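You operate a simulated robot arm through the tools that you are given. There is no shell and no other tool.

You are at the controls of a simulated robot arm. One attempt, no reset.

## Task
Set the press up for the red wheel at 5 bar.
Fine: air on, wheel in the nest, slide in.

It is judged by the outcome, as a careful person would: the job done as asked, and still so three seconds after it is handed in. It fails if anything else is knocked over, pushed out of place, dropped, spilled or broken.

## Robot
A 6-joint arm with a two-finger gripper, fixed in place. Base frame: the origin is on the floor under the middle of its stand, x ahead of it, y to its left, z up; the work surface is at about z = 840. Units: mm, degrees, N and s.
It reaches about 1298 mm from its shoulder. Its first joint turns from -149.0 to 149.0 degrees. Payload 1.57 kg.
Tool frame: the origin (TCP) lies between the finger pads and is the grasp point; the fingertips stand 21 mm ahead of it; z points along the fingers, y is the line along which they close. The gripper opens to 70 mm; its body begins 50 mm behind the TCP.
Orientation is that of the tool frame in the base frame, as [roll, pitch, yaw] about the fixed x, y, z axes, in that order (R = Rz(yaw) Ry(pitch) Rx(roll)). With the fingers straight down and closing along the base's y, the tool's x points along the base's -x, its y along +y and its z along -z.

## Interface
- The arm moves only by the tool apply_moves. Its argument "motion" is a list that holds one entry, the list of rows, each a list of 7 numbers: the shift along the tool's x, y, z in mm, then the turn, a rotation vector about the tool's x, y, z in degrees, then the gripper command, from -1 (shut) to 1 (fully open), values between in proportion. In form: [[[x, y, z, rx, ry, rz, claw], ...]]. A call has 1 to 20 rows; each row is the pose to reach, as a shift and turn from the pose commanded when the call began, along the tool's axes at that moment. A row lasts 0.2 s, in which the tool goes at most 50 mm and 8.6 degrees; a call with a longer step from one row to the next is refused whole, and so is a gripper value outside its range. Where a pose cannot be reached the arm comes as near as it can. A force on the tool above 50 N (or 10 N above the force at the start of the call, whichever is more), or a blocked arm, ends the call early, and 0.2 s more pass. The fingers move at their own pace (about 64.8 mm/s each) and stop on an object; they squeeze with about 30 N. The grip force told is the motor's: it shows also when the fingers shut on nothing. Time passes only in rows, and 0.2 s behind the last, so rows that repeat a pose let the fingers close. The reply holds the time, the measured pose of the TCP, the force on the tool along the base axes, the opening and the grip force, in the units named above and with some noise, with the torque about the TCP (base axes, N m) and any sound that the robot's microphone picked up.
- Cameras (640 x 400 px; columns grow to the right, rows downward): "scene" is fixed at [410.3, -499.8, 1603]; the picture's right is [1.00, -0.08, 0.00], its down [-0.04, -0.45, -0.89] and it looks along [0.07, 0.89, -0.45] (base axes); focal length 364 px, centre (320, 200). "wrist" rides on the gripper at [79, 4, -81] in the tool frame; the picture's right is [-0.05, 1.00, 0.00], its down [-0.67, -0.04, -0.74] and it looks along [-0.74, -0.04, 0.67] (tool axes); focal length 256 px, centre (320, 200). There is no depth. A picture from a camera that has moved, and an enlarged one, comes with that camera's place and axes in the base frame and with its lens. The place of the scene camera against the robot may be out by one fixed shift of up to 18 mm in any direction.
- get_image(camera): a new picture of that camera. No time passes.
- raise_lower(by): slides the trunk up (or, below 0, down) by that many mm; the arm rides with it, the base frame stays. It gives what a move gives, with no picture.
- zoom(camera, box): a new picture of the part [left, top, right, bottom] of that camera's present view, enlarged. No time passes.
- hand_in(): hands the job in; it is judged then, once.

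Places have to be worked out from the pictures, the camera data and where the tool is seen. Open the gripper and draw the arm clear of the work before you hand the job in, unless the task says otherwise.

The tools are called after "Request:" as a command line: name --argument value ..., lists and objects as JSON in quotes. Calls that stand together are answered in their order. apply_moves: Moves the arm, as the interface text tells. Its arguments: {"type":"object","properties":{"motion":{"type":"array"}},"required":["motion"]} The other tools are called the same way: raise_lower (by) moves the trunk up or down; get_image (camera) takes a picture; zoom (camera, box) takes an enlarged picture of a part of a camera's view; hand_in () hands the job in.

At the start:

```text
t: 0.0
ee_pos: [177.9, 608.1, 1194.8]
tool_rot: [-180.0, 0.0, -180.0]
ft_force: [0.1, 0.6, 0.1]
moment: [-0.03, 0.02, 0.02]
grip_width: 70.0
grip_force: 0.0
trunk travel left (down, up): [-875.0, 95.0]
```

scene: 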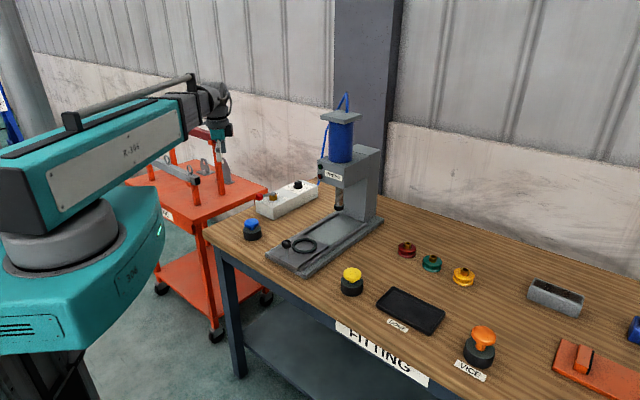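
wrist: 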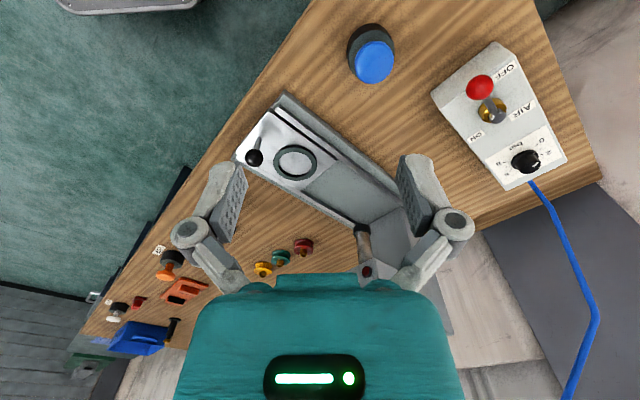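

I start by looking closely at the air unit, press slide, and wheels, since the overview pictures are too small to read details.

Request:
zoom --camera "scene" --box '[230, 160, 400, 290]'

Request:
zoom --camera "wrist" --box '[420, 30, 600, 200]'

Request:
zoom --camera "wrist" --box '[220, 80, 440, 280]'

Request:
zoom --camera "scene" --box '[330, 220, 500, 330]'

```text
3.08 times, centred on (315, 225) of scene
camera zoom: at [410.3, -499.8, 1603.0], right [1.0, -0.08, 0.0], down [-0.04, -0.45, -0.89], along [0.07, 0.89, -0.45], focal length 1118 px, centre (335, 123)
```

zoom: 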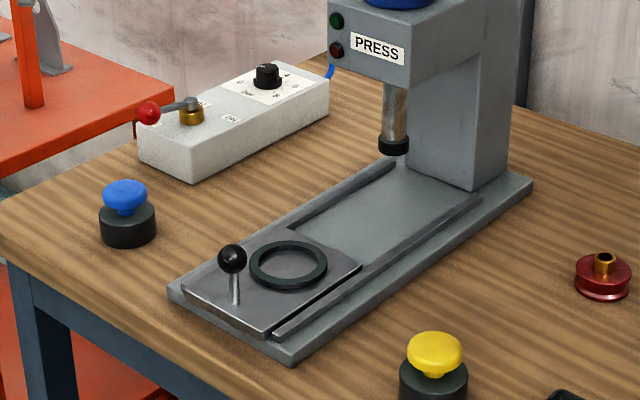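

```text
2.35 times, centred on (510, 115) of wrist
camera zoom: at [98.6, 610.6, 1275.8], right [0.05, 1.0, 0.0], down [0.67, -0.04, 0.74], along [0.74, -0.04, -0.67], focal length 602 px, centre (-127, 400)
```

zoom: 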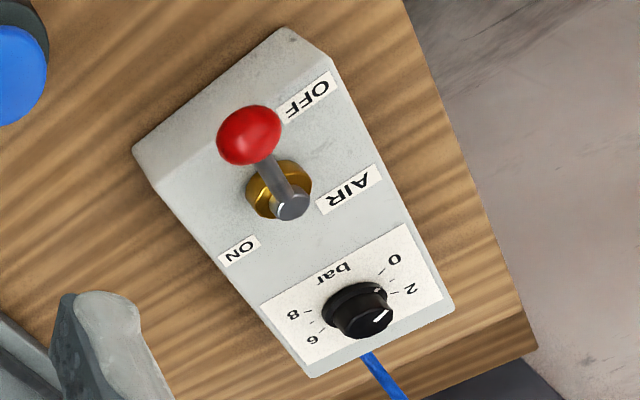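

```text
2.00 times, centred on (330, 180) of wrist
camera zoom: at [98.6, 610.6, 1275.8], right [0.05, 1.0, 0.0], down [0.67, -0.04, 0.74], along [0.74, -0.04, -0.67], focal length 512 px, centre (300, 240)
```

zoom: 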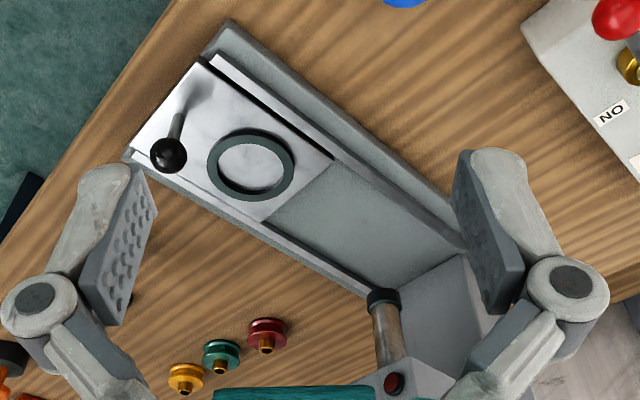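

```text
3.64 times, centred on (415, 275) of scene
camera zoom: at [410.3, -499.8, 1603.0], right [1.0, -0.08, 0.0], down [-0.04, -0.45, -0.89], along [0.07, 0.89, -0.45], focal length 1322 px, centre (-26, -73)
```

zoom: 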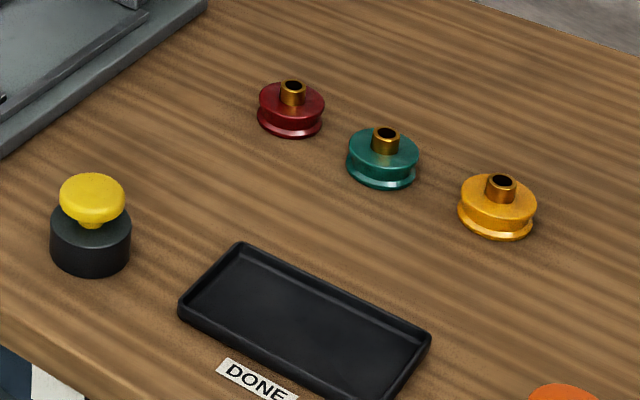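

Wheels sit right of the press, the air unit behind the blue button, and the slide is out toward the table edge with an empty nest ring. I look at the dial, the lamps, and the rest of the table in more detail before moving.

Request:
zoom --camera "scene" --box '[245, 170, 330, 225]'

Request:
zoom --camera "scene" --box '[440, 250, 640, 400]'

Request:
zoom --camera "scene" --box '[300, 80, 400, 230]'

Request:
zoom --camera "wrist" --box '[480, 120, 570, 200]'

```text
7.27 times, centred on (288, 198) of scene
camera zoom: at [410.3, -499.8, 1603.0], right [1.0, -0.08, 0.0], down [-0.04, -0.45, -0.89], along [0.07, 0.89, -0.45], focal length 2643 px, centre (556, 218)
```

zoom: 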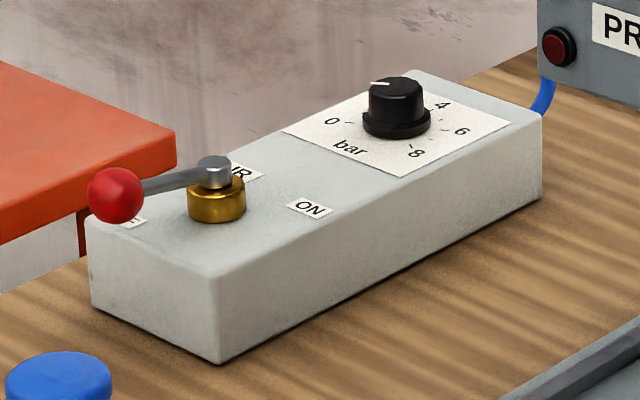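

```text
2.67 times, centred on (540, 325) of scene
camera zoom: at [410.3, -499.8, 1603.0], right [1.0, -0.08, 0.0], down [-0.04, -0.45, -0.89], along [0.07, 0.89, -0.45], focal length 969 px, centre (-267, -133)
```

zoom: 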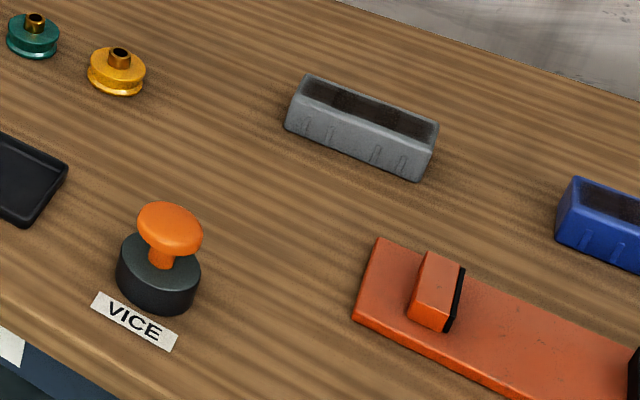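

```text
2.67 times, centred on (350, 155) of scene
camera zoom: at [410.3, -499.8, 1603.0], right [1.0, -0.08, 0.0], down [-0.04, -0.45, -0.89], along [0.07, 0.89, -0.45], focal length 969 px, centre (240, 320)
```

zoom: 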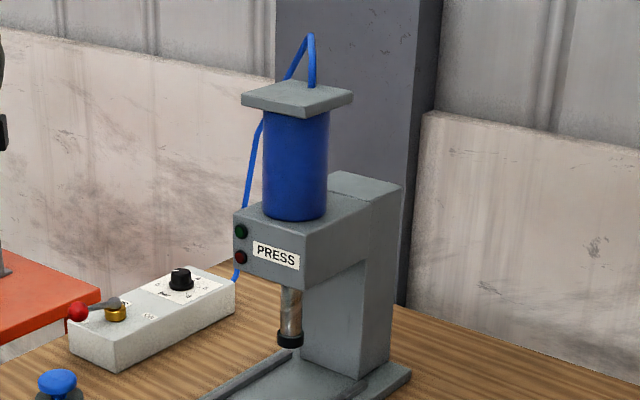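

```text
5.00 times, centred on (525, 160) of wrist
camera zoom: at [98.6, 610.6, 1275.8], right [0.05, 1.0, 0.0], down [0.67, -0.04, 0.74], along [0.74, -0.04, -0.67], focal length 1280 px, centre (-705, 400)
```

zoom: 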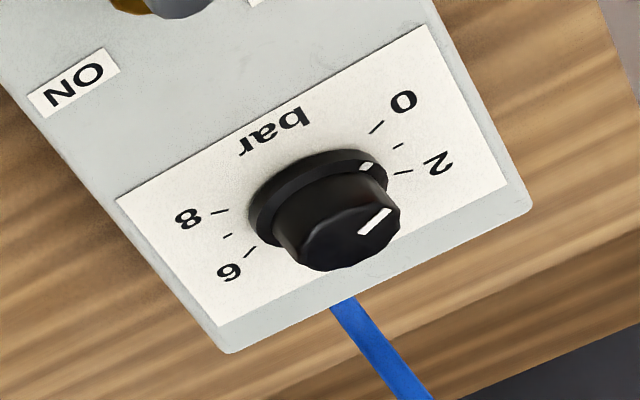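

The knob marker reads about 1.5–2 bar with the scale rising clockwise (0 left, 4–6 right, 8 front), and the lever points to OFF. I estimate the ball near (255, 805, 960) and shift the wrist camera +200 in y and 80 down for a better look at the air unit.

Request:
apply_moves --motion '[[[0, 40, 16, 0, 0, 0, 1], [0, 80, 32, 0, 0, 0, 1], [0, 120, 48, 0, 0, 0, 1], [0, 160, 64, 0, 0, 0, 1], [0, 200, 80, 0, 0, 0, 1]]]'

Request:
get_image --camera "wrist"

Request:
get_image --camera "scene"

```text
t: 1.2
ee_pos: [177.3, 810.6, 1193.5]
tool_rot: [179.9, 0.0, 180.0]
ft_force: [-0.4, -0.2, -1.1]
moment: [-0.01, 0.0, 0.0]
grip_width: 70.0
grip_force: 0.1
out of reach, approached as far as the arm can: row 1, 2, 3, 4, 5
trunk travel left (down, up): [-875.0, 95.0]
```

```text
taken
camera wrist: at [97.4, 812.8, 1275.3], right [0.05, 1.0, 0.0], down [0.67, -0.04, 0.74], along [0.74, -0.04, -0.67], focal length 256 px, centre (320, 200)
```

wrist: 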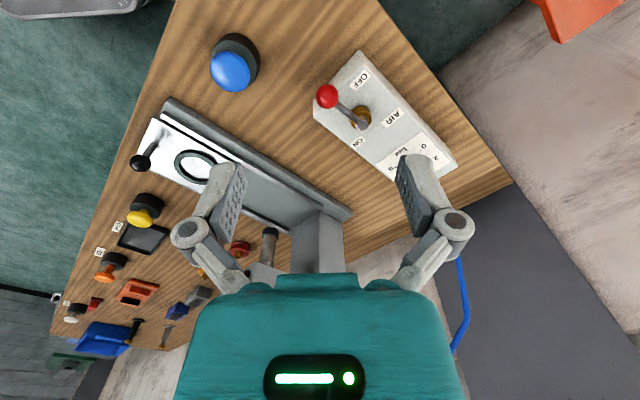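

```text
taken
```

scene: 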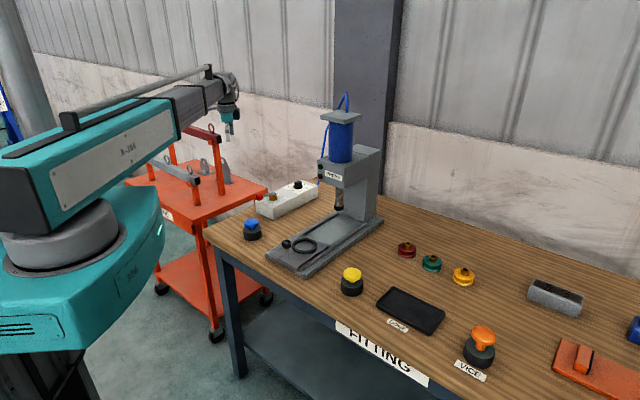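

The arm could not come lower from this trunk height (z stayed at 1193), while triangulating both pictures puts the lever ball at about (260, 814, 940). I lower the trunk 100 mm, which keeps the fingertips ~110 mm above the lever, and look again.

Request:
raise_lower --by -100

Request:
get_image --camera "wrist"

Request:
get_image --camera "scene"

```text
t: 2.5
ee_pos: [177.2, 808.1, 1093.2]
tool_rot: [180.0, 0.0, -180.0]
ft_force: [-0.6, 0.3, 0.0]
moment: [0.01, 0.0, -0.05]
grip_width: 69.8
grip_force: 0.2
trunk travel left (down, up): [-775.0, 195.0]
```

```text
taken
camera wrist: at [97.5, 811.3, 1175.8], right [0.05, 1.0, 0.0], down [0.67, -0.04, 0.74], along [0.74, -0.04, -0.67], focal length 256 px, centre (320, 200)
```

wrist: 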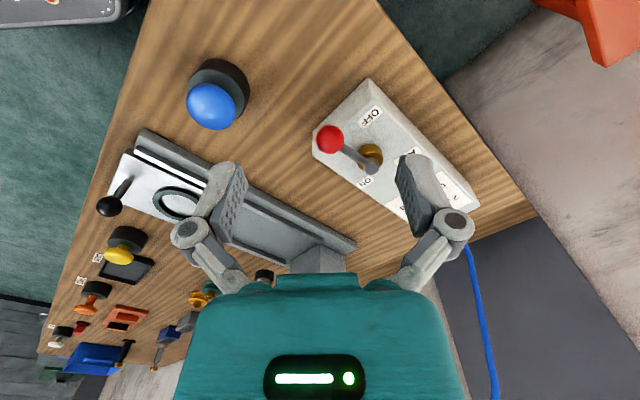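

```text
taken
```

scene: 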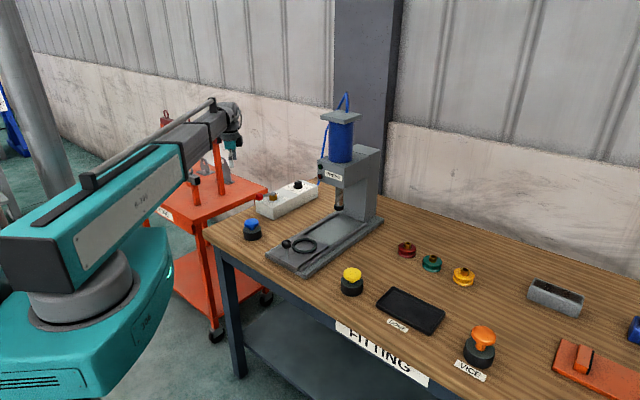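

The ball again triangulates to (260, 814, 940), and the unit's knob end is near (387, 938). I move over the knob at this height so the camera looks almost straight down at the dial.

Request:
apply_moves --motion '[[[-35, 20, 0, 0, 0, 0, 1], [-70, 42, 0, 0, 0, 0, 1], [-105, 63, 0, 0, 0, 0, 1], [-140, 84, 0, 0, 0, 0, 1], [-170, 105, 0, 0, 0, 0, 1], [-195, 127, 0, 0, 0, 0, 1]]]'

Request:
get_image --camera "wrist"

Request:
get_image --camera "scene"

```text
t: 3.9
ee_pos: [372.1, 936.2, 1092.8]
tool_rot: [179.9, 0.1, 180.0]
ft_force: [-0.1, 0.3, 0.4]
moment: [0.01, 0.0, 0.01]
grip_width: 69.9
grip_force: 0.0
trunk travel left (down, up): [-775.0, 195.0]
```

```text
taken
camera wrist: at [292.6, 939.2, 1175.4], right [0.05, 1.0, 0.0], down [0.67, -0.03, 0.74], along [0.74, -0.04, -0.67], focal length 256 px, centre (320, 200)
```

wrist: 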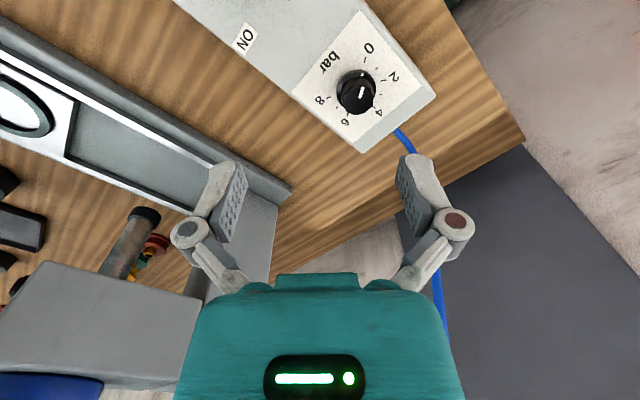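

```text
taken
```

scene: 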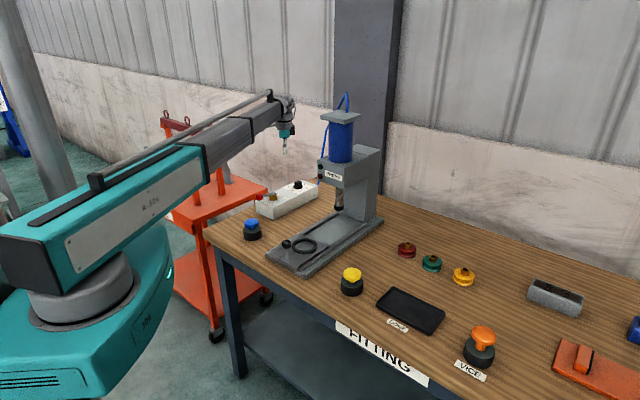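

The dial is now visible from near above. I zoom in to read the marker angle and the ticks.

Request:
zoom --camera "wrist" --box '[290, 30, 420, 150]'

Request:
zoom --camera "wrist" --box '[160, 0, 480, 200]'

```text
3.33 times, centred on (355, 90) of wrist
camera zoom: at [292.6, 939.2, 1175.4], right [0.05, 1.0, 0.0], down [0.67, -0.03, 0.74], along [0.74, -0.04, -0.67], focal length 853 px, centre (203, 567)
```

zoom: 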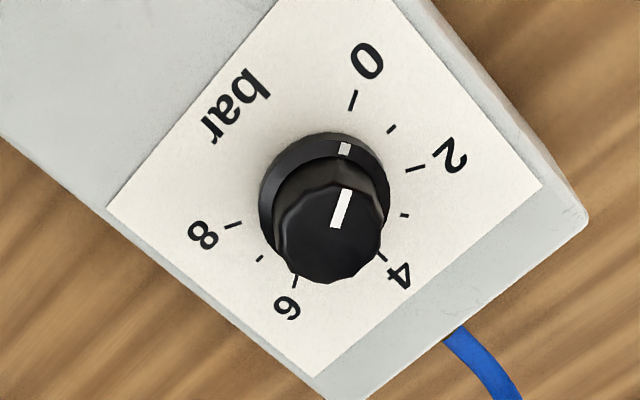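

```text
2.00 times, centred on (320, 100) of wrist
camera zoom: at [292.6, 939.2, 1175.4], right [0.05, 1.0, 0.0], down [0.67, -0.03, 0.74], along [0.74, -0.04, -0.67], focal length 512 px, centre (320, 400)
```

zoom: 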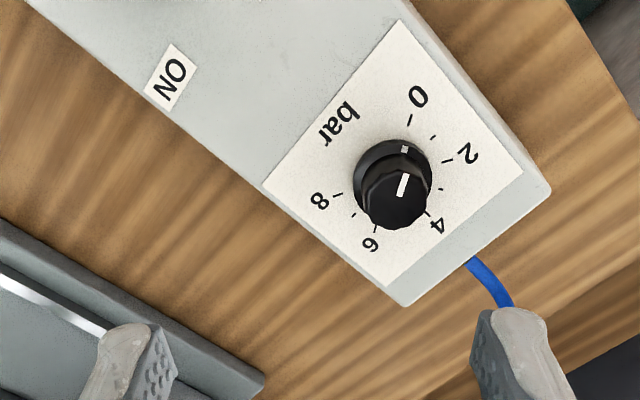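

The ticks project to a circle of radius ~30 mm centred at (420, 971) on the box top at z≈899, 30° per bar; the marker is at 0 bar and 5 bar lies 150° clockwise. I move above the knob and pre-turn the gripper −75° so that the 150° turn stays centred.

Request:
apply_moves --motion '[[[-8, 5, 0, 0, 0, -8, 1], [-16, 10, 0, 0, 0, -16, 1], [-24, 15, 0, 0, 0, -24, 1], [-32, 20, 0, 0, 0, -32, 1], [-40, 25, 0, 0, 0, -40, 1], [-48, 30, 0, 0, 0, -48, 1], [-48, 35, 0, 0, 0, -56, 1], [-48, 35, 0, 0, 0, -64, 1], [-48, 35, 0, 0, 0, -72, 1], [-48, 35, 0, 0, 0, -75, 1]]]'

Request:
get_image --camera "wrist"

Request:
get_image --camera "scene"

```text
t: 6.1
ee_pos: [419.9, 970.0, 1093.5]
tool_rot: [179.9, 0.0, -105.0]
ft_force: [0.8, 0.1, -0.5]
moment: [-0.01, 0.03, -0.03]
grip_width: 70.1
grip_force: 0.0
trunk travel left (down, up): [-775.0, 195.0]
```

```text
taken
camera wrist: at [395.5, 893.2, 1175.7], right [-0.95, 0.31, 0.0], down [0.21, 0.63, 0.74], along [0.23, 0.71, -0.67], focal length 256 px, centre (320, 200)
```

wrist: 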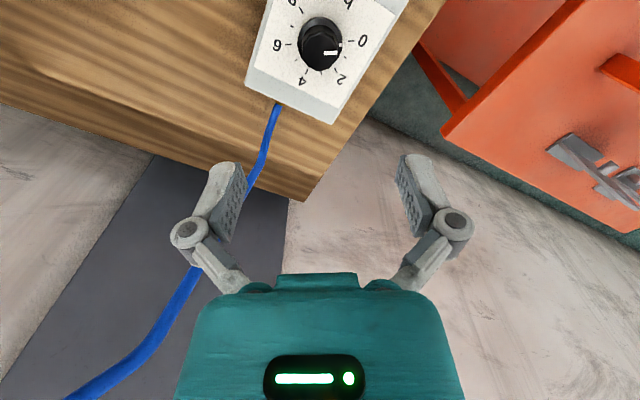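

```text
taken
```

scene: 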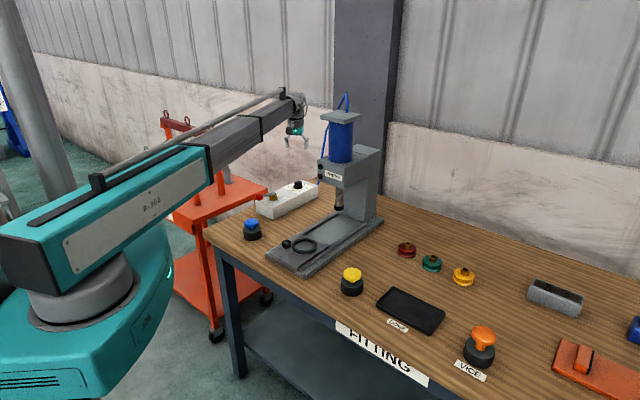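

The wrist is now yawed −105° right over the expected knob place. I zoom to re-fix the dial centre from this second direction.

Request:
zoom --camera "wrist" --box '[240, 0, 410, 110]'

```text
3.64 times, centred on (325, 55) of wrist
camera zoom: at [395.5, 893.2, 1175.7], right [-0.95, 0.31, 0.0], down [0.21, 0.63, 0.74], along [0.23, 0.71, -0.67], focal length 931 px, centre (302, 727)
```

zoom: 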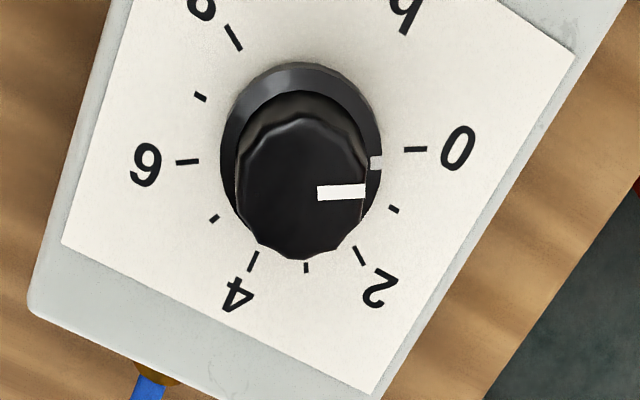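

Both views agree: dial centre (420.5, 970.7), plate z≈898, knob top ≈924, marker at 0, and the 5-tick at 15° (150° clockwise from the marker). I lower the trunk 120 mm, leaving the fingertips about 28 mm above the knob.

Request:
raise_lower --by -120

Request:
get_image --camera "wrist"

Request:
get_image --camera "scene"

```text
t: 7.6
ee_pos: [420.6, 970.1, 972.7]
tool_rot: [-180.0, 0.1, -105.1]
ft_force: [0.5, 0.2, -0.6]
moment: [-0.02, -0.02, 0.01]
grip_width: 69.9
grip_force: 0.1
trunk travel left (down, up): [-655.0, 315.0]
```

```text
taken
camera wrist: at [395.3, 893.2, 1055.9], right [-0.95, 0.31, 0.0], down [0.21, 0.63, 0.74], along [0.23, 0.71, -0.67], focal length 256 px, centre (320, 200)
```

wrist: 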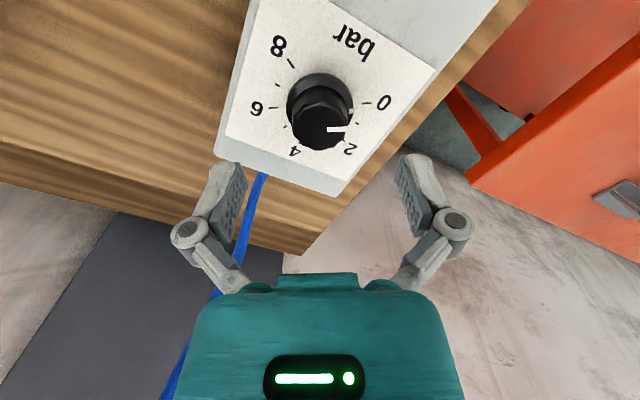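

```text
taken
```

scene: 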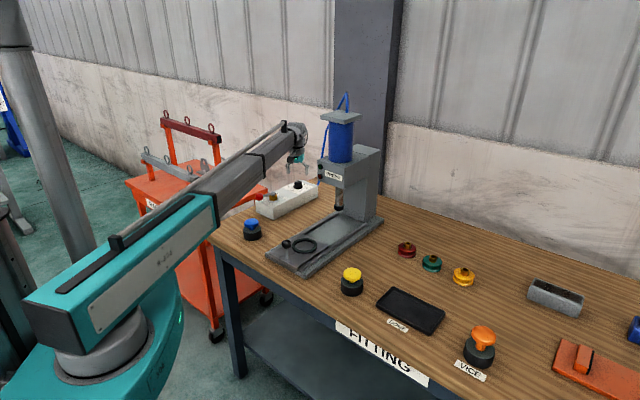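

The arm is clear of everything and the knob sits between the open fingers. I zoom to check the knob top's height and centring before the last descent.

Request:
zoom --camera "wrist" --box '[250, 50, 400, 170]'

```text
3.33 times, centred on (325, 110) of wrist
camera zoom: at [395.3, 893.2, 1055.9], right [-0.95, 0.31, 0.0], down [0.21, 0.63, 0.74], along [0.23, 0.71, -0.67], focal length 853 px, centre (303, 500)
```

zoom: 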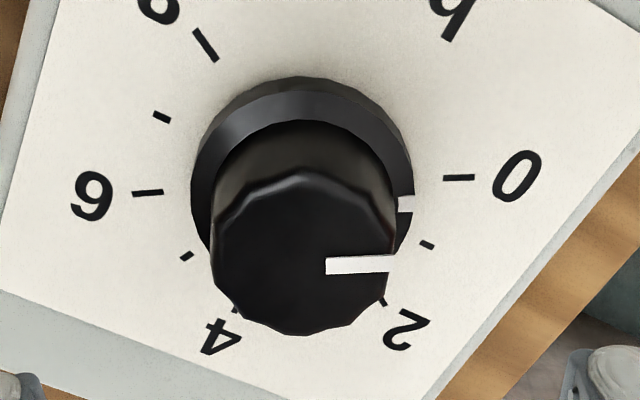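

The knob top is 32 mm wide at z≈924, well centred; its flange is ~42 mm wide below about z 906. I descend 41 mm so the tips end near z 911, just above the flange.

Request:
apply_moves --motion '[[[0, 0, 15, 0, 0, 0, 1], [0, 0, 30, 0, 0, 0, 1], [0, 0, 41, 0, 0, 0, 1]]]'

Request:
get_image --camera "wrist"

```text
t: 8.4
ee_pos: [420.5, 970.1, 974.5]
tool_rot: [-180.0, -0.1, -105.0]
ft_force: [0.1, 0.4, 0.8]
moment: [0.02, 0.01, 0.02]
grip_width: 69.8
grip_force: 0.1
out of reach, approached as far as the arm can: row 1, 2, 3
trunk travel left (down, up): [-655.0, 315.0]
```

```text
taken
camera wrist: at [395.3, 893.3, 1055.7], right [-0.95, 0.31, 0.0], down [0.21, 0.63, 0.74], along [0.23, 0.71, -0.67], focal length 256 px, centre (320, 200)
```

wrist: 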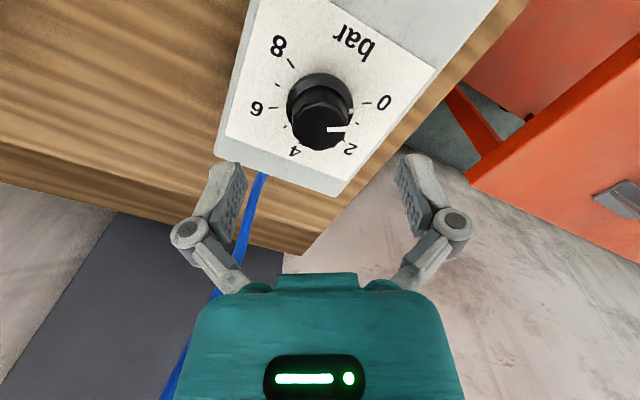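

The arm itself can't go lower at this trunk height, only the trunk can. I test whether it can go up by 60 mm, so I can then lower the trunk and keep vertical freedom.

Request:
apply_moves --motion '[[[0, 0, -20, 0, 0, 0, 1], [0, 0, -40, 0, 0, 0, 1], [0, 0, -60, 0, 0, 0, 1]]]'

```text
t: 9.2
ee_pos: [420.0, 969.8, 973.6]
tool_rot: [179.9, 0.0, -105.1]
ft_force: [0.2, -0.2, 0.2]
moment: [-0.03, 0.01, -0.01]
grip_width: 69.7
grip_force: 0.1
out of reach, approached as far as the arm can: row 1, 2, 3
trunk travel left (down, up): [-655.0, 315.0]
```

The arm holds a fixed height and only the trunk changes z, so all vertical moves go through the trunk. I lower it 42 mm to bring the tips to about z 911 around the knob.

Request:
raise_lower --by -30

Request:
zoom --camera "wrist" --box '[200, 60, 440, 260]'

```text
t: 10.0
ee_pos: [418.4, 970.6, 944.6]
tool_rot: [180.0, 0.0, -105.0]
ft_force: [0.0, -0.6, 0.6]
moment: [-0.01, 0.02, 0.0]
grip_width: 70.0
grip_force: 0.1
trunk travel left (down, up): [-625.0, 345.0]
```

```text
2.00 times, centred on (320, 160) of wrist
camera zoom: at [395.3, 893.1, 1025.8], right [-0.95, 0.31, 0.0], down [0.21, 0.63, 0.74], along [0.23, 0.71, -0.67], focal length 512 px, centre (320, 280)
```

zoom: 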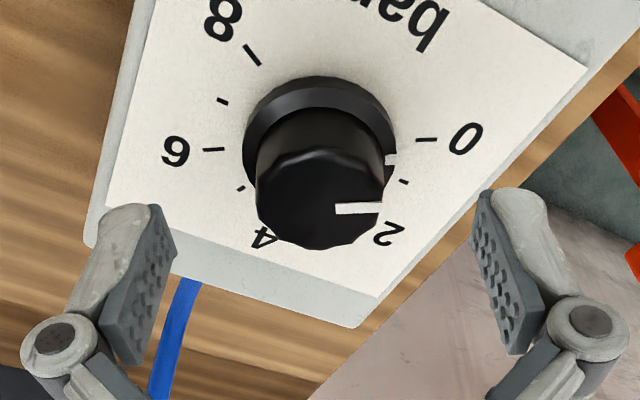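

Well centred, tips at about z 923. I lower 12 mm more so the pads cover the upper 13 mm of the knob without touching the flange.

Request:
raise_lower --by -12

Request:
zoom --camera "wrist" --box '[200, 60, 440, 260]'

```text
t: 10.6
ee_pos: [419.1, 970.2, 930.8]
tool_rot: [180.0, 0.0, -104.9]
ft_force: [0.5, -0.1, 0.6]
moment: [0.0, -0.05, 0.02]
grip_width: 70.2
grip_force: 0.1
trunk travel left (down, up): [-613.0, 357.0]
```

```text
2.00 times, centred on (320, 160) of wrist
camera zoom: at [395.3, 893.1, 1013.8], right [-0.95, 0.31, 0.0], down [0.21, 0.63, 0.74], along [0.23, 0.71, -0.67], focal length 512 px, centre (320, 280)
```

zoom: 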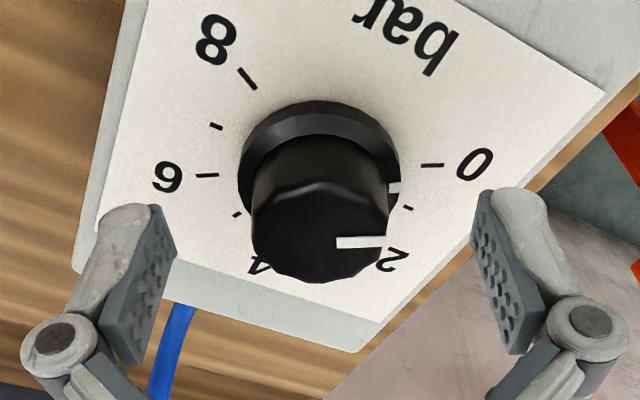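

The tips surround the knob. I close the gripper on it in place.

Request:
apply_moves --motion '[[[0, 0, 0, 0, 0, 0, -1], [0, 0, 0, 0, 0, 0, -1], [0, 0, 0, 0, 0, 0, -1], [0, 0, 0, 0, 0, 0, -1]]]'

Request:
get_image --camera "wrist"

```text
t: 11.6
ee_pos: [421.4, 969.9, 932.2]
tool_rot: [180.0, 0.0, -105.0]
ft_force: [2.3, 1.6, 5.5]
moment: [0.08, -0.11, -0.02]
grip_width: 33.0
grip_force: 32.0
trunk travel left (down, up): [-613.0, 357.0]
```

```text
taken
camera wrist: at [395.5, 893.0, 1014.1], right [-0.95, 0.31, 0.0], down [0.21, 0.63, 0.75], along [0.23, 0.71, -0.67], focal length 256 px, centre (320, 200)
```

wrist: 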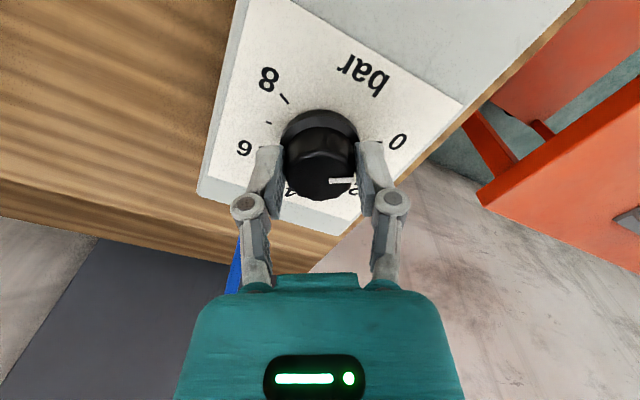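

Grip is firm at 33 mm, 32 N. I turn +24° about tool z (clockwise from above) first to check the knob follows.

Request:
apply_moves --motion '[[[0, 0, 0, 0, 0, 6, -1], [0, 0, 0, 0, 0, 12, -1], [0, 0, 0, 0, 0, 18, -1], [0, 0, 0, 0, 0, 24, -1]]]'

Request:
zoom --camera "wrist" --box '[200, 40, 440, 240]'

```text
t: 12.6
ee_pos: [419.3, 970.1, 933.0]
tool_rot: [180.0, 0.1, -129.2]
ft_force: [0.4, 4.8, 6.7]
moment: [0.14, -0.13, 0.01]
grip_width: 32.9
grip_force: 32.5
trunk travel left (down, up): [-613.0, 357.0]
```

```text
2.00 times, centred on (320, 140) of wrist
camera zoom: at [366.0, 910.1, 1014.1], right [-0.74, 0.67, 0.0], down [0.45, 0.49, 0.75], along [0.5, 0.55, -0.67], focal length 512 px, centre (320, 320)
```

zoom: 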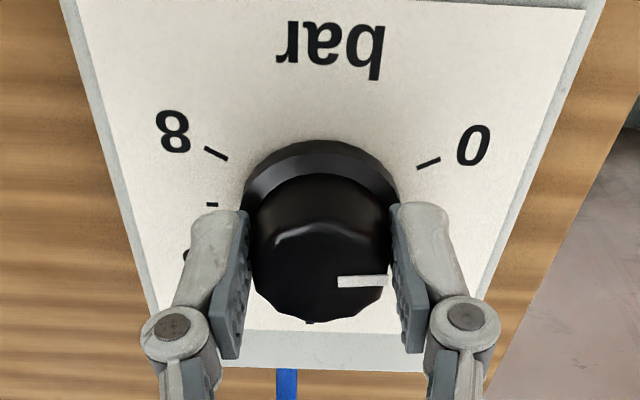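

The marker stayed put relative to the fingers while the plate turned, so the knob follows. I continue with 126° more to total 150°.

Request:
apply_moves --motion '[[[0, 0, 0, 0, 0, 7.875, -1], [0, 0, 0, 0, 0, 15.75, -1], [0, 0, 0, 0, 0, 23.625, -1], [0, 0, 0, 0, 0, 31.5, -1], [0, 0, 0, 0, 0, 39.375, -1], [0, 0, 0, 0, 0, 47.25, -1], [0, 0, 0, 0, 0, 55.125, -1], [0, 0, 0, 0, 0, 63, -1], [0, 0, 0, 0, 0, 70.875, -1], [0, 0, 0, 0, 0, 78.75, -1], [0, 0, 0, 0, 0, 86.625, -1], [0, 0, 0, 0, 0, 94.5, -1], [0, 0, 0, 0, 0, 102.375, -1], [0, 0, 0, 0, 0, 110.25, -1], [0, 0, 0, 0, 0, 118.125, -1], [0, 0, 0, 0, 0, 126, -1]]]'

Request:
get_image --camera "wrist"

Request:
get_image --camera "scene"

```text
t: 16.0
ee_pos: [421.7, 970.6, 930.4]
tool_rot: [179.8, -0.1, 104.9]
ft_force: [16.7, 16.1, 9.5]
moment: [0.12, -0.62, -0.02]
grip_width: 31.9
grip_force: 32.2
trunk travel left (down, up): [-613.0, 357.0]
```

```text
taken
camera wrist: at [405.1, 1046.7, 1013.1], right [0.98, 0.2, 0.0], down [0.14, -0.65, 0.74], along [0.15, -0.73, -0.67], focal length 256 px, centre (320, 200)
```

wrist: 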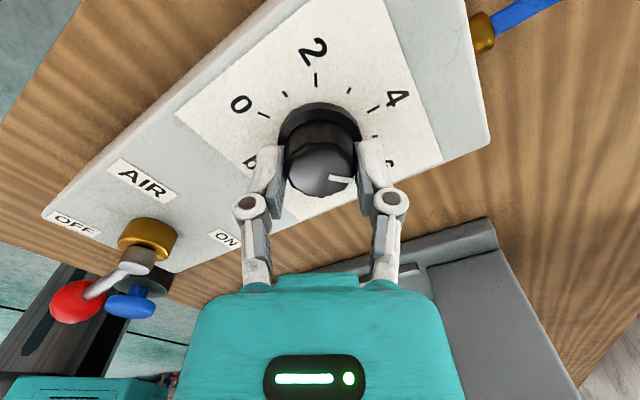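

```text
taken
```

scene: 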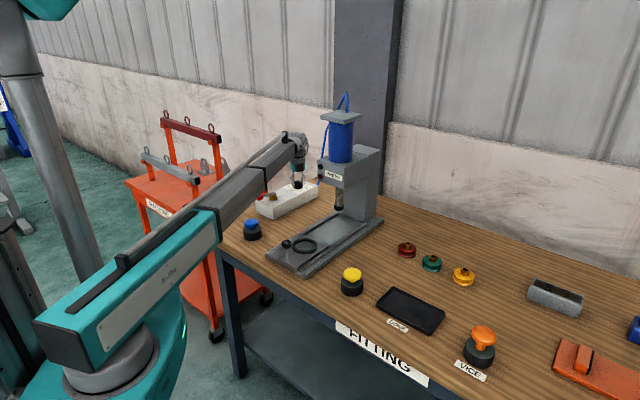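

Rotation reached 105° yaw with some lateral strain (~23 N). I zoom on the dial to see where the marker stands.

Request:
zoom --camera "wrist" --box '[210, 30, 430, 230]'

```text
2.00 times, centred on (320, 130) of wrist
camera zoom: at [405.1, 1046.7, 1013.1], right [0.98, 0.2, 0.0], down [0.14, -0.65, 0.74], along [0.15, -0.73, -0.67], focal length 512 px, centre (320, 340)
```

zoom: 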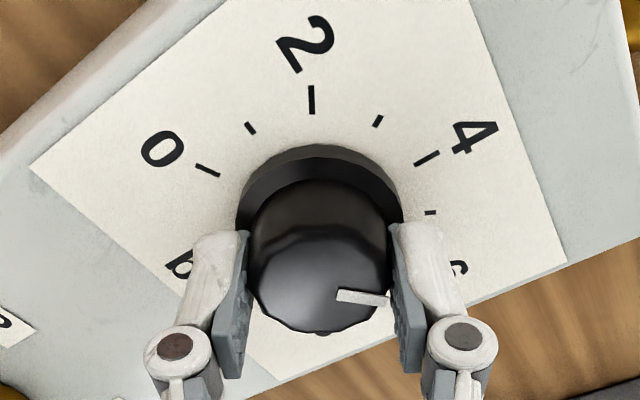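

Computed from the marker line, the pointer is at about 3° versus 15° for the 5-tick, so it overshot to ~5.4 bar as the knob rolled a little in the pads. I turn back by 12° and re-read.

Request:
apply_moves --motion '[[[0, 0, 0, 0, 0, -4, -1], [0, 0, 0, 0, 0, -8, -1], [0, 0, 0, 0, 0, -12, -1], [0, 0, 0, 0, 0, -12, -1]]]'

Request:
zoom --camera "wrist" --box '[210, 30, 430, 230]'

```text
t: 17.0
ee_pos: [422.1, 970.5, 930.5]
tool_rot: [179.9, -0.1, 117.0]
ft_force: [19.0, 14.6, 8.4]
moment: [0.35, -0.33, -0.01]
grip_width: 31.9
grip_force: 31.5
trunk travel left (down, up): [-613.0, 357.0]
```

```text
2.00 times, centred on (320, 130) of wrist
camera zoom: at [389.4, 1041.7, 1013.1], right [0.91, 0.41, 0.0], down [0.27, -0.61, 0.74], along [0.3, -0.68, -0.67], focal length 512 px, centre (320, 340)
```

zoom: 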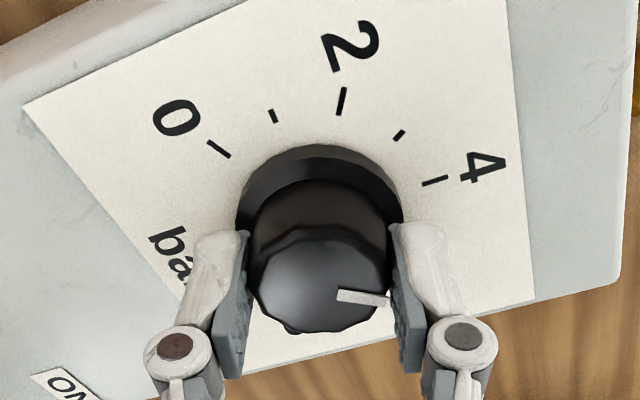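

The marker stayed fixed relative to the pads, so it should now be at about 15°, on the 5-tick. I open the gripper and check that it stays.

Request:
apply_moves --motion '[[[0, 0, 0, 0, 0, 0, 0], [0, 0, 0, 0, 0, 0, 0.5], [0, 0, 0, 0, 0, 0, 1], [0, 0, 0, 0, 0, 0, 1]]]'

Request:
raise_lower --by 60

Request:
get_image --camera "wrist"

Request:
zoom --camera "wrist" --box '[220, 30, 420, 180]'

```text
t: 18.0
ee_pos: [420.2, 970.1, 932.1]
tool_rot: [-180.0, 0.0, 117.1]
ft_force: [-0.2, -1.0, 0.5]
moment: [0.01, -0.01, -0.02]
grip_width: 70.1
grip_force: 0.1
trunk travel left (down, up): [-613.0, 357.0]
```

```text
t: 19.0
ee_pos: [419.7, 969.9, 992.5]
tool_rot: [180.0, 0.0, 117.0]
ft_force: [0.0, -1.0, -0.3]
moment: [0.01, 0.02, 0.01]
grip_width: 69.9
grip_force: 0.1
trunk travel left (down, up): [-673.0, 297.0]
```

```text
taken
camera wrist: at [387.6, 1041.5, 1073.6], right [0.91, 0.41, 0.0], down [0.27, -0.61, 0.74], along [0.3, -0.68, -0.67], focal length 256 px, centre (320, 200)
```

wrist: 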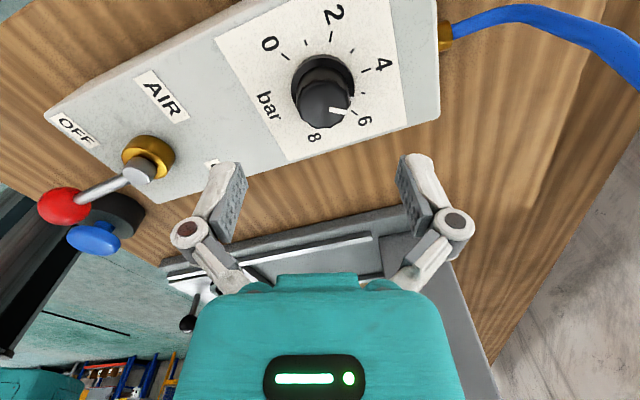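

```text
2.67 times, centred on (320, 105) of wrist
camera zoom: at [387.6, 1041.5, 1073.6], right [0.91, 0.41, 0.0], down [0.27, -0.61, 0.74], along [0.3, -0.68, -0.67], focal length 683 px, centre (320, 453)
```

zoom: 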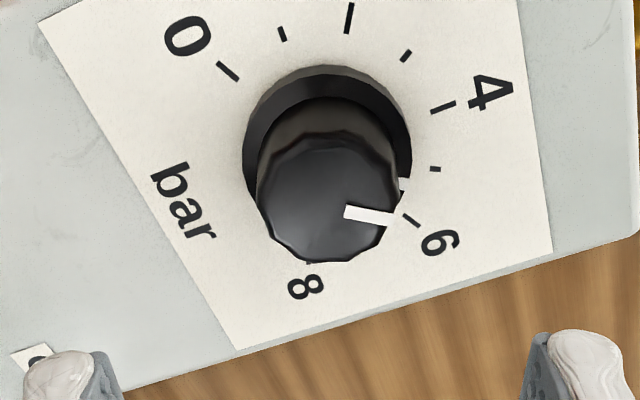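

The top marker line works out to ~14° and the 5-tick to ~15°, i.e. about 5.0 bar. I confirm with the scene camera before turning to the lever.

Request:
zoom --camera "scene" --box '[280, 170, 320, 200]'

Request:
zoom --camera "wrist" --box '[20, 50, 240, 270]'

```text
13.33 times, centred on (300, 185) of scene
camera zoom: at [410.3, -499.8, 1603.0], right [1.0, -0.08, 0.0], down [-0.04, -0.45, -0.89], along [0.07, 0.89, -0.45], focal length 4846 px, centre (587, 400)
```

zoom: 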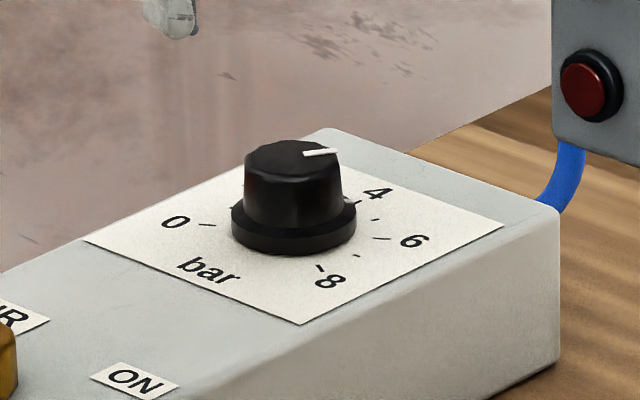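

```text
1.82 times, centred on (130, 160) of wrist
camera zoom: at [387.6, 1041.5, 1073.6], right [0.91, 0.41, 0.0], down [0.27, -0.61, 0.74], along [0.3, -0.68, -0.67], focal length 465 px, centre (666, 273)
```

zoom: 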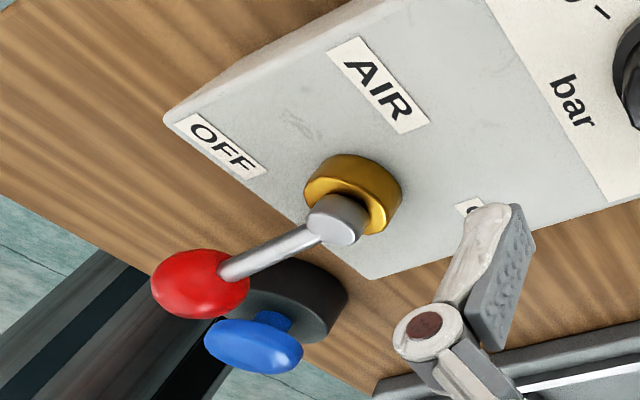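

The scene view shows the knob pointing between 4 and 6, at the 5 tick, so pressure is set. The lever pivots about (315, 866), its ball (Ø30) is at (261, 814.5, 940) pointing 225°, and the ON label implies a counterclockwise swing toward 315°; I raise 20 mm and carry the open gripper over the ball with yaw 225°.

Request:
raise_lower --by 20

Request:
apply_moves --motion '[[[-4.74, -15.16, 0, 0, 0, -7.714, 1], [-9.49, -30.33, 0, 0, 0, -15.43, 1], [-14.23, -45.49, 0, 0, 0, -23.14, 1], [-18.97, -60.66, 0, 0, 0, -30.86, 1], [-23.7, -75.8, 0, 0, 0, -38.57, 1], [-28.5, -91, 0, 0, 0, -46.28, 1], [-33.2, -106.1, 0, 0, 0, -54, 1], [-37.9, -121.3, 0, 0, 0, -61.7, 1], [-42.7, -136.5, 0, 0, 0, -69.4, 1], [-47.4, -151.6, 0, 0, 0, -77.1, 1], [-52.2, -166.8, 0, 0, 0, -84.9, 1], [-56.9, -182, 0, 0, 0, -92.6, 1], [-61.7, -197.1, 0, 0, 0, -100.3, 1], [-66.4, -212.3, 0, 0, 0, -108, 1]]]'

Request:
get_image --camera "wrist"

Request:
get_image --camera "scene"

```text
t: 19.6
ee_pos: [419.1, 970.5, 1012.3]
tool_rot: [-180.0, 0.0, 117.0]
ft_force: [-0.5, 0.3, -1.1]
moment: [-0.01, 0.0, 0.0]
grip_width: 69.8
grip_force: 0.1
trunk travel left (down, up): [-693.0, 277.0]
```

```text
t: 22.6
ee_pos: [260.5, 814.4, 1013.0]
tool_rot: [180.0, -0.1, -134.8]
ft_force: [-0.2, 0.1, 0.3]
moment: [0.02, 0.0, -0.01]
grip_width: 70.0
grip_force: 0.0
trunk travel left (down, up): [-693.0, 277.0]
```

```text
taken
camera wrist: at [202.0, 759.6, 1093.8], right [-0.67, 0.74, 0.0], down [0.49, 0.45, 0.74], along [0.55, 0.5, -0.67], focal length 256 px, centre (320, 200)
```

wrist: 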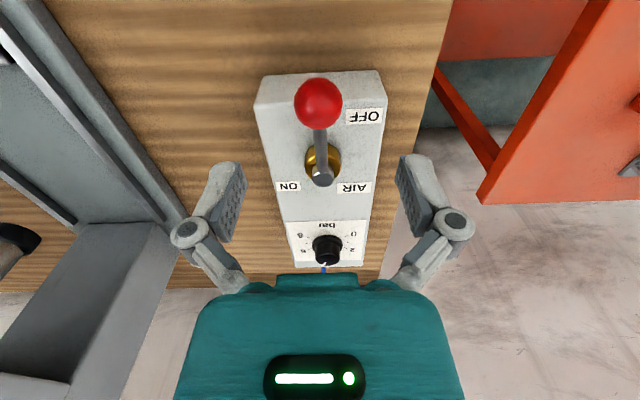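

```text
taken
```

scene: 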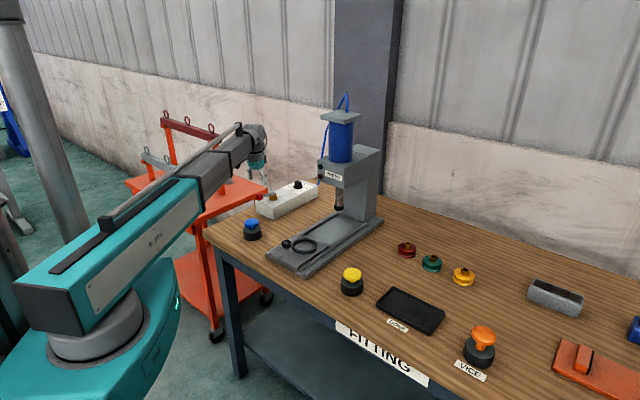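

The ball appears within ~2 mm of prediction between the fingers, and ON lies to the left, confirming a CCW swing. I lower the trunk 68 mm to straddle the ball (tips ≈ z 924, above the box top at 898).

Request:
raise_lower --by -68

Request:
get_image --camera "wrist"

```text
t: 23.7
ee_pos: [260.9, 814.7, 942.6]
tool_rot: [180.0, -0.1, -135.0]
ft_force: [-0.9, 0.9, 0.3]
moment: [-0.02, -0.01, -0.02]
grip_width: 69.9
grip_force: 0.1
trunk travel left (down, up): [-625.0, 345.0]
```

```text
taken
camera wrist: at [202.0, 759.9, 1025.8], right [-0.67, 0.74, 0.0], down [0.5, 0.45, 0.74], along [0.55, 0.5, -0.67], focal length 256 px, centre (320, 200)
```

wrist: 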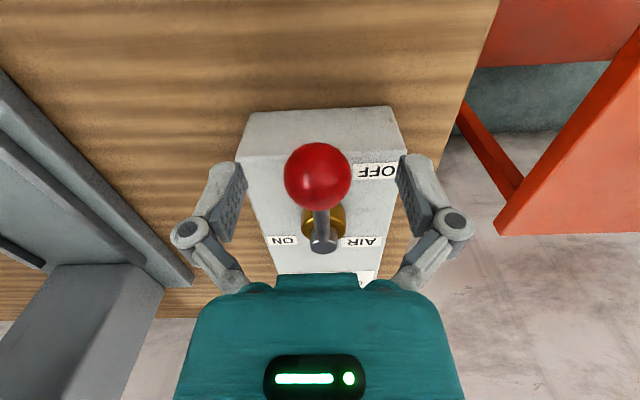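

The ball is centred between the pads. I narrow the fingers to about 38 mm as a loose cage and swing the first 40° along the arc, turning the tool with it.

Request:
apply_moves --motion '[[[0, 0, 0, 0, 0, 0, 0.086], [0, 0, 0, 0, 0, 0, 0.086], [-0.47, -10.41, 0, 0, 0, -8, 0.086], [-2.38, -20.65, 0, 0, 0, -16, 0.086], [-5.71, -30.52, 0, 0, 0, -24, 0.086], [-10.37, -39.84, 0, 0, 0, -32, 0.086], [-16.29, -48.42, 0, 0, 0, -40, 0.086]]]'

Request:
get_image --camera "wrist"

```text
t: 25.3
ee_pos: [307.3, 792.2, 944.8]
tool_rot: [180.0, 0.0, -94.8]
ft_force: [0.1, -0.2, -0.2]
moment: [0.01, -0.01, 0.0]
grip_width: 38.1
grip_force: 0.0
trunk travel left (down, up): [-625.0, 345.0]
```

```text
taken
camera wrist: at [297.0, 711.5, 1025.8], right [-0.99, 0.14, 0.0], down [0.09, 0.66, 0.74], along [0.1, 0.74, -0.67], focal length 256 px, centre (320, 200)
```

wrist: 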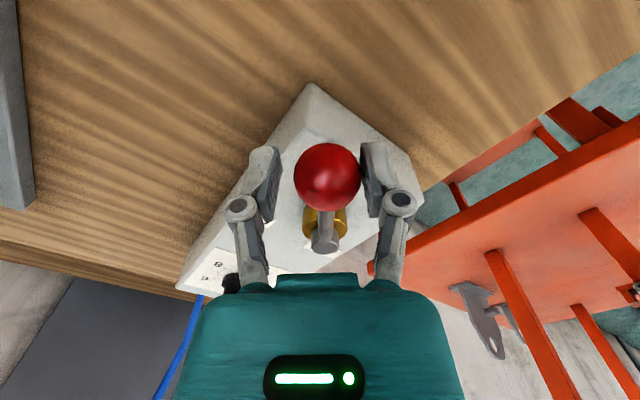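

The ball follows in the cage with no force; the lever is near 265°. I continue the swing another 54° toward ON, watching the force.

Request:
apply_moves --motion '[[[-0.47, -10.41, 0, 0, 0, -8, 0.086], [-2.38, -20.65, 0, 0, 0, -16, 0.086], [-5.71, -30.52, 0, 0, 0, -24, 0.086], [-10.37, -39.84, 0, 0, 0, -32, 0.086], [-16.29, -48.42, 0, 0, 0, -40, 0.086], [-23.33, -56.09, 0, 0, 0, -48, 0.086], [-29.28, -61.16, 0, 0, 0, -54, 0.086]]]'

Request:
get_image --camera "wrist"

Request:
get_image --camera "scene"

```text
t: 26.9
ee_pos: [369.8, 815.8, 943.7]
tool_rot: [180.0, -0.1, -40.8]
ft_force: [-0.1, 0.1, 0.6]
moment: [-0.02, 0.06, 0.0]
grip_width: 38.6
grip_force: 0.6
trunk travel left (down, up): [-625.0, 345.0]
```

```text
taken
camera wrist: at [427.6, 759.5, 1025.8], right [-0.69, -0.72, 0.0], down [-0.48, 0.46, 0.74], along [-0.54, 0.52, -0.67], focal length 256 px, centre (320, 200)
```

wrist: 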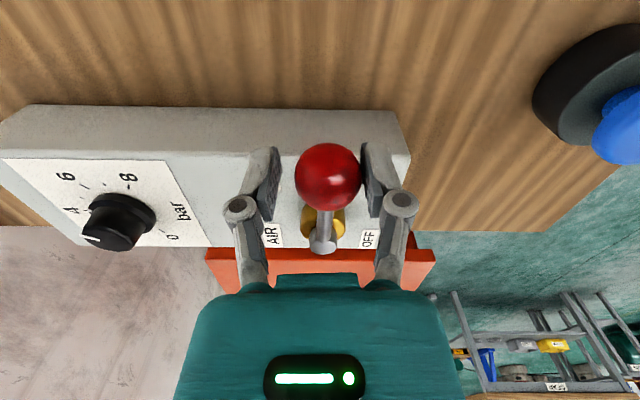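

```text
taken
```

scene: 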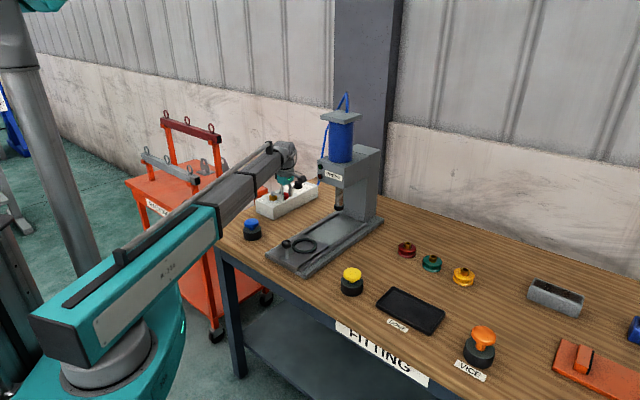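

The lever has swung about 93° with no hard stop felt or sound reported. I check the press lamps and the lever position.

Request:
zoom --camera "scene" --box '[250, 130, 370, 230]'

Request:
zoom --camera "wrist" --box '[200, 110, 440, 290]'

```text
4.00 times, centred on (310, 180) of scene
camera zoom: at [410.3, -499.8, 1603.0], right [1.0, -0.08, 0.0], down [-0.04, -0.45, -0.89], along [0.07, 0.89, -0.45], focal length 1454 px, centre (360, 280)
```

zoom: 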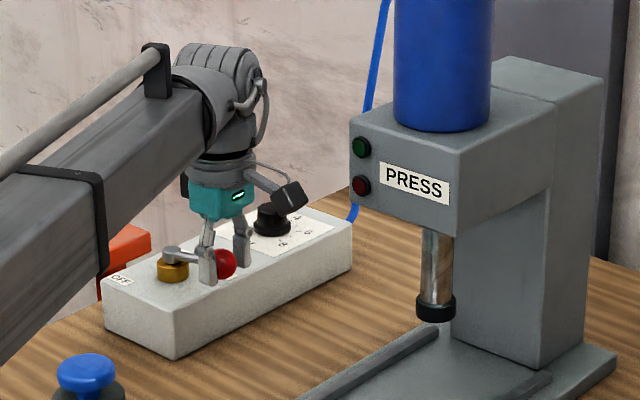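

```text
2.22 times, centred on (320, 200) of wrist
camera zoom: at [427.6, 759.5, 1025.8], right [-0.69, -0.72, 0.0], down [-0.48, 0.46, 0.74], along [-0.54, 0.52, -0.67], focal length 569 px, centre (320, 200)
```

zoom: 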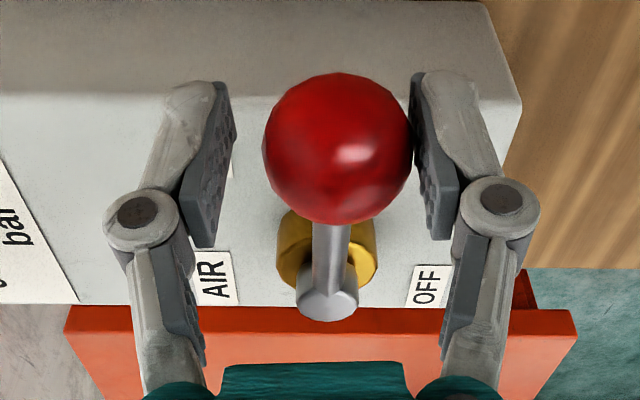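

The lever is at about 315° touching only the trailing finger, and no stop has been felt yet. I nudge it further in 2–3° steps to find the end stop, watching force and image.

Request:
apply_moves --motion '[[[-0.1, -3.9, 0, 0, 0, -3, 0.086], [-0.2, -7.8, 0, 0, 0, -6, 0.086], [-0.6, -11.7, 0, 0, 0, -9, 0.086]]]'

Request:
zoom --camera "wrist" --box '[200, 110, 440, 290]'

Request:
zoom --camera "scene" --box '[250, 130, 370, 230]'

```text
t: 27.7
ee_pos: [375.3, 822.3, 944.3]
tool_rot: [179.9, 0.0, -31.9]
ft_force: [-19.4, -19.4, -9.0]
moment: [0.07, 0.06, -0.08]
grip_width: 52.3
grip_force: 10.6
trunk travel left (down, up): [-625.0, 345.0]
```

```text
2.22 times, centred on (320, 200) of wrist
camera zoom: at [439.9, 776.2, 1026.8], right [-0.57, -0.82, 0.0], down [-0.55, 0.38, 0.74], along [-0.61, 0.42, -0.67], focal length 569 px, centre (320, 200)
```

zoom: 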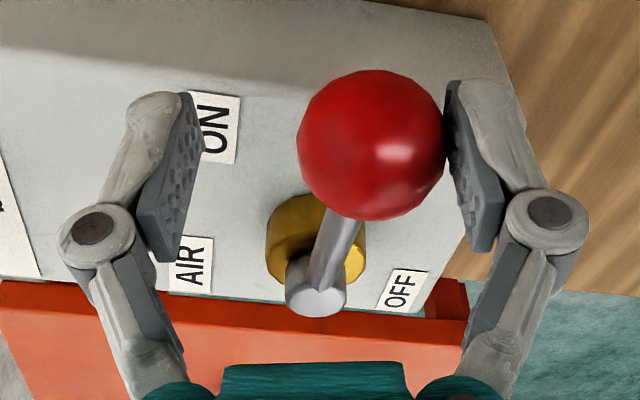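

```text
4.00 times, centred on (310, 180) of scene
camera zoom: at [410.3, -499.8, 1603.0], right [1.0, -0.08, 0.0], down [-0.04, -0.45, -0.89], along [0.07, 0.89, -0.45], focal length 1454 px, centre (360, 280)
```

zoom: 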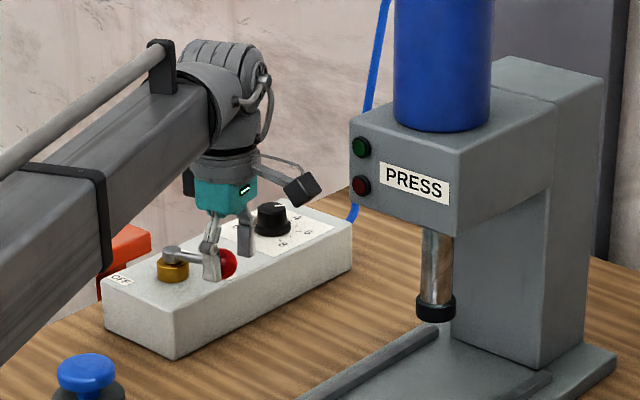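

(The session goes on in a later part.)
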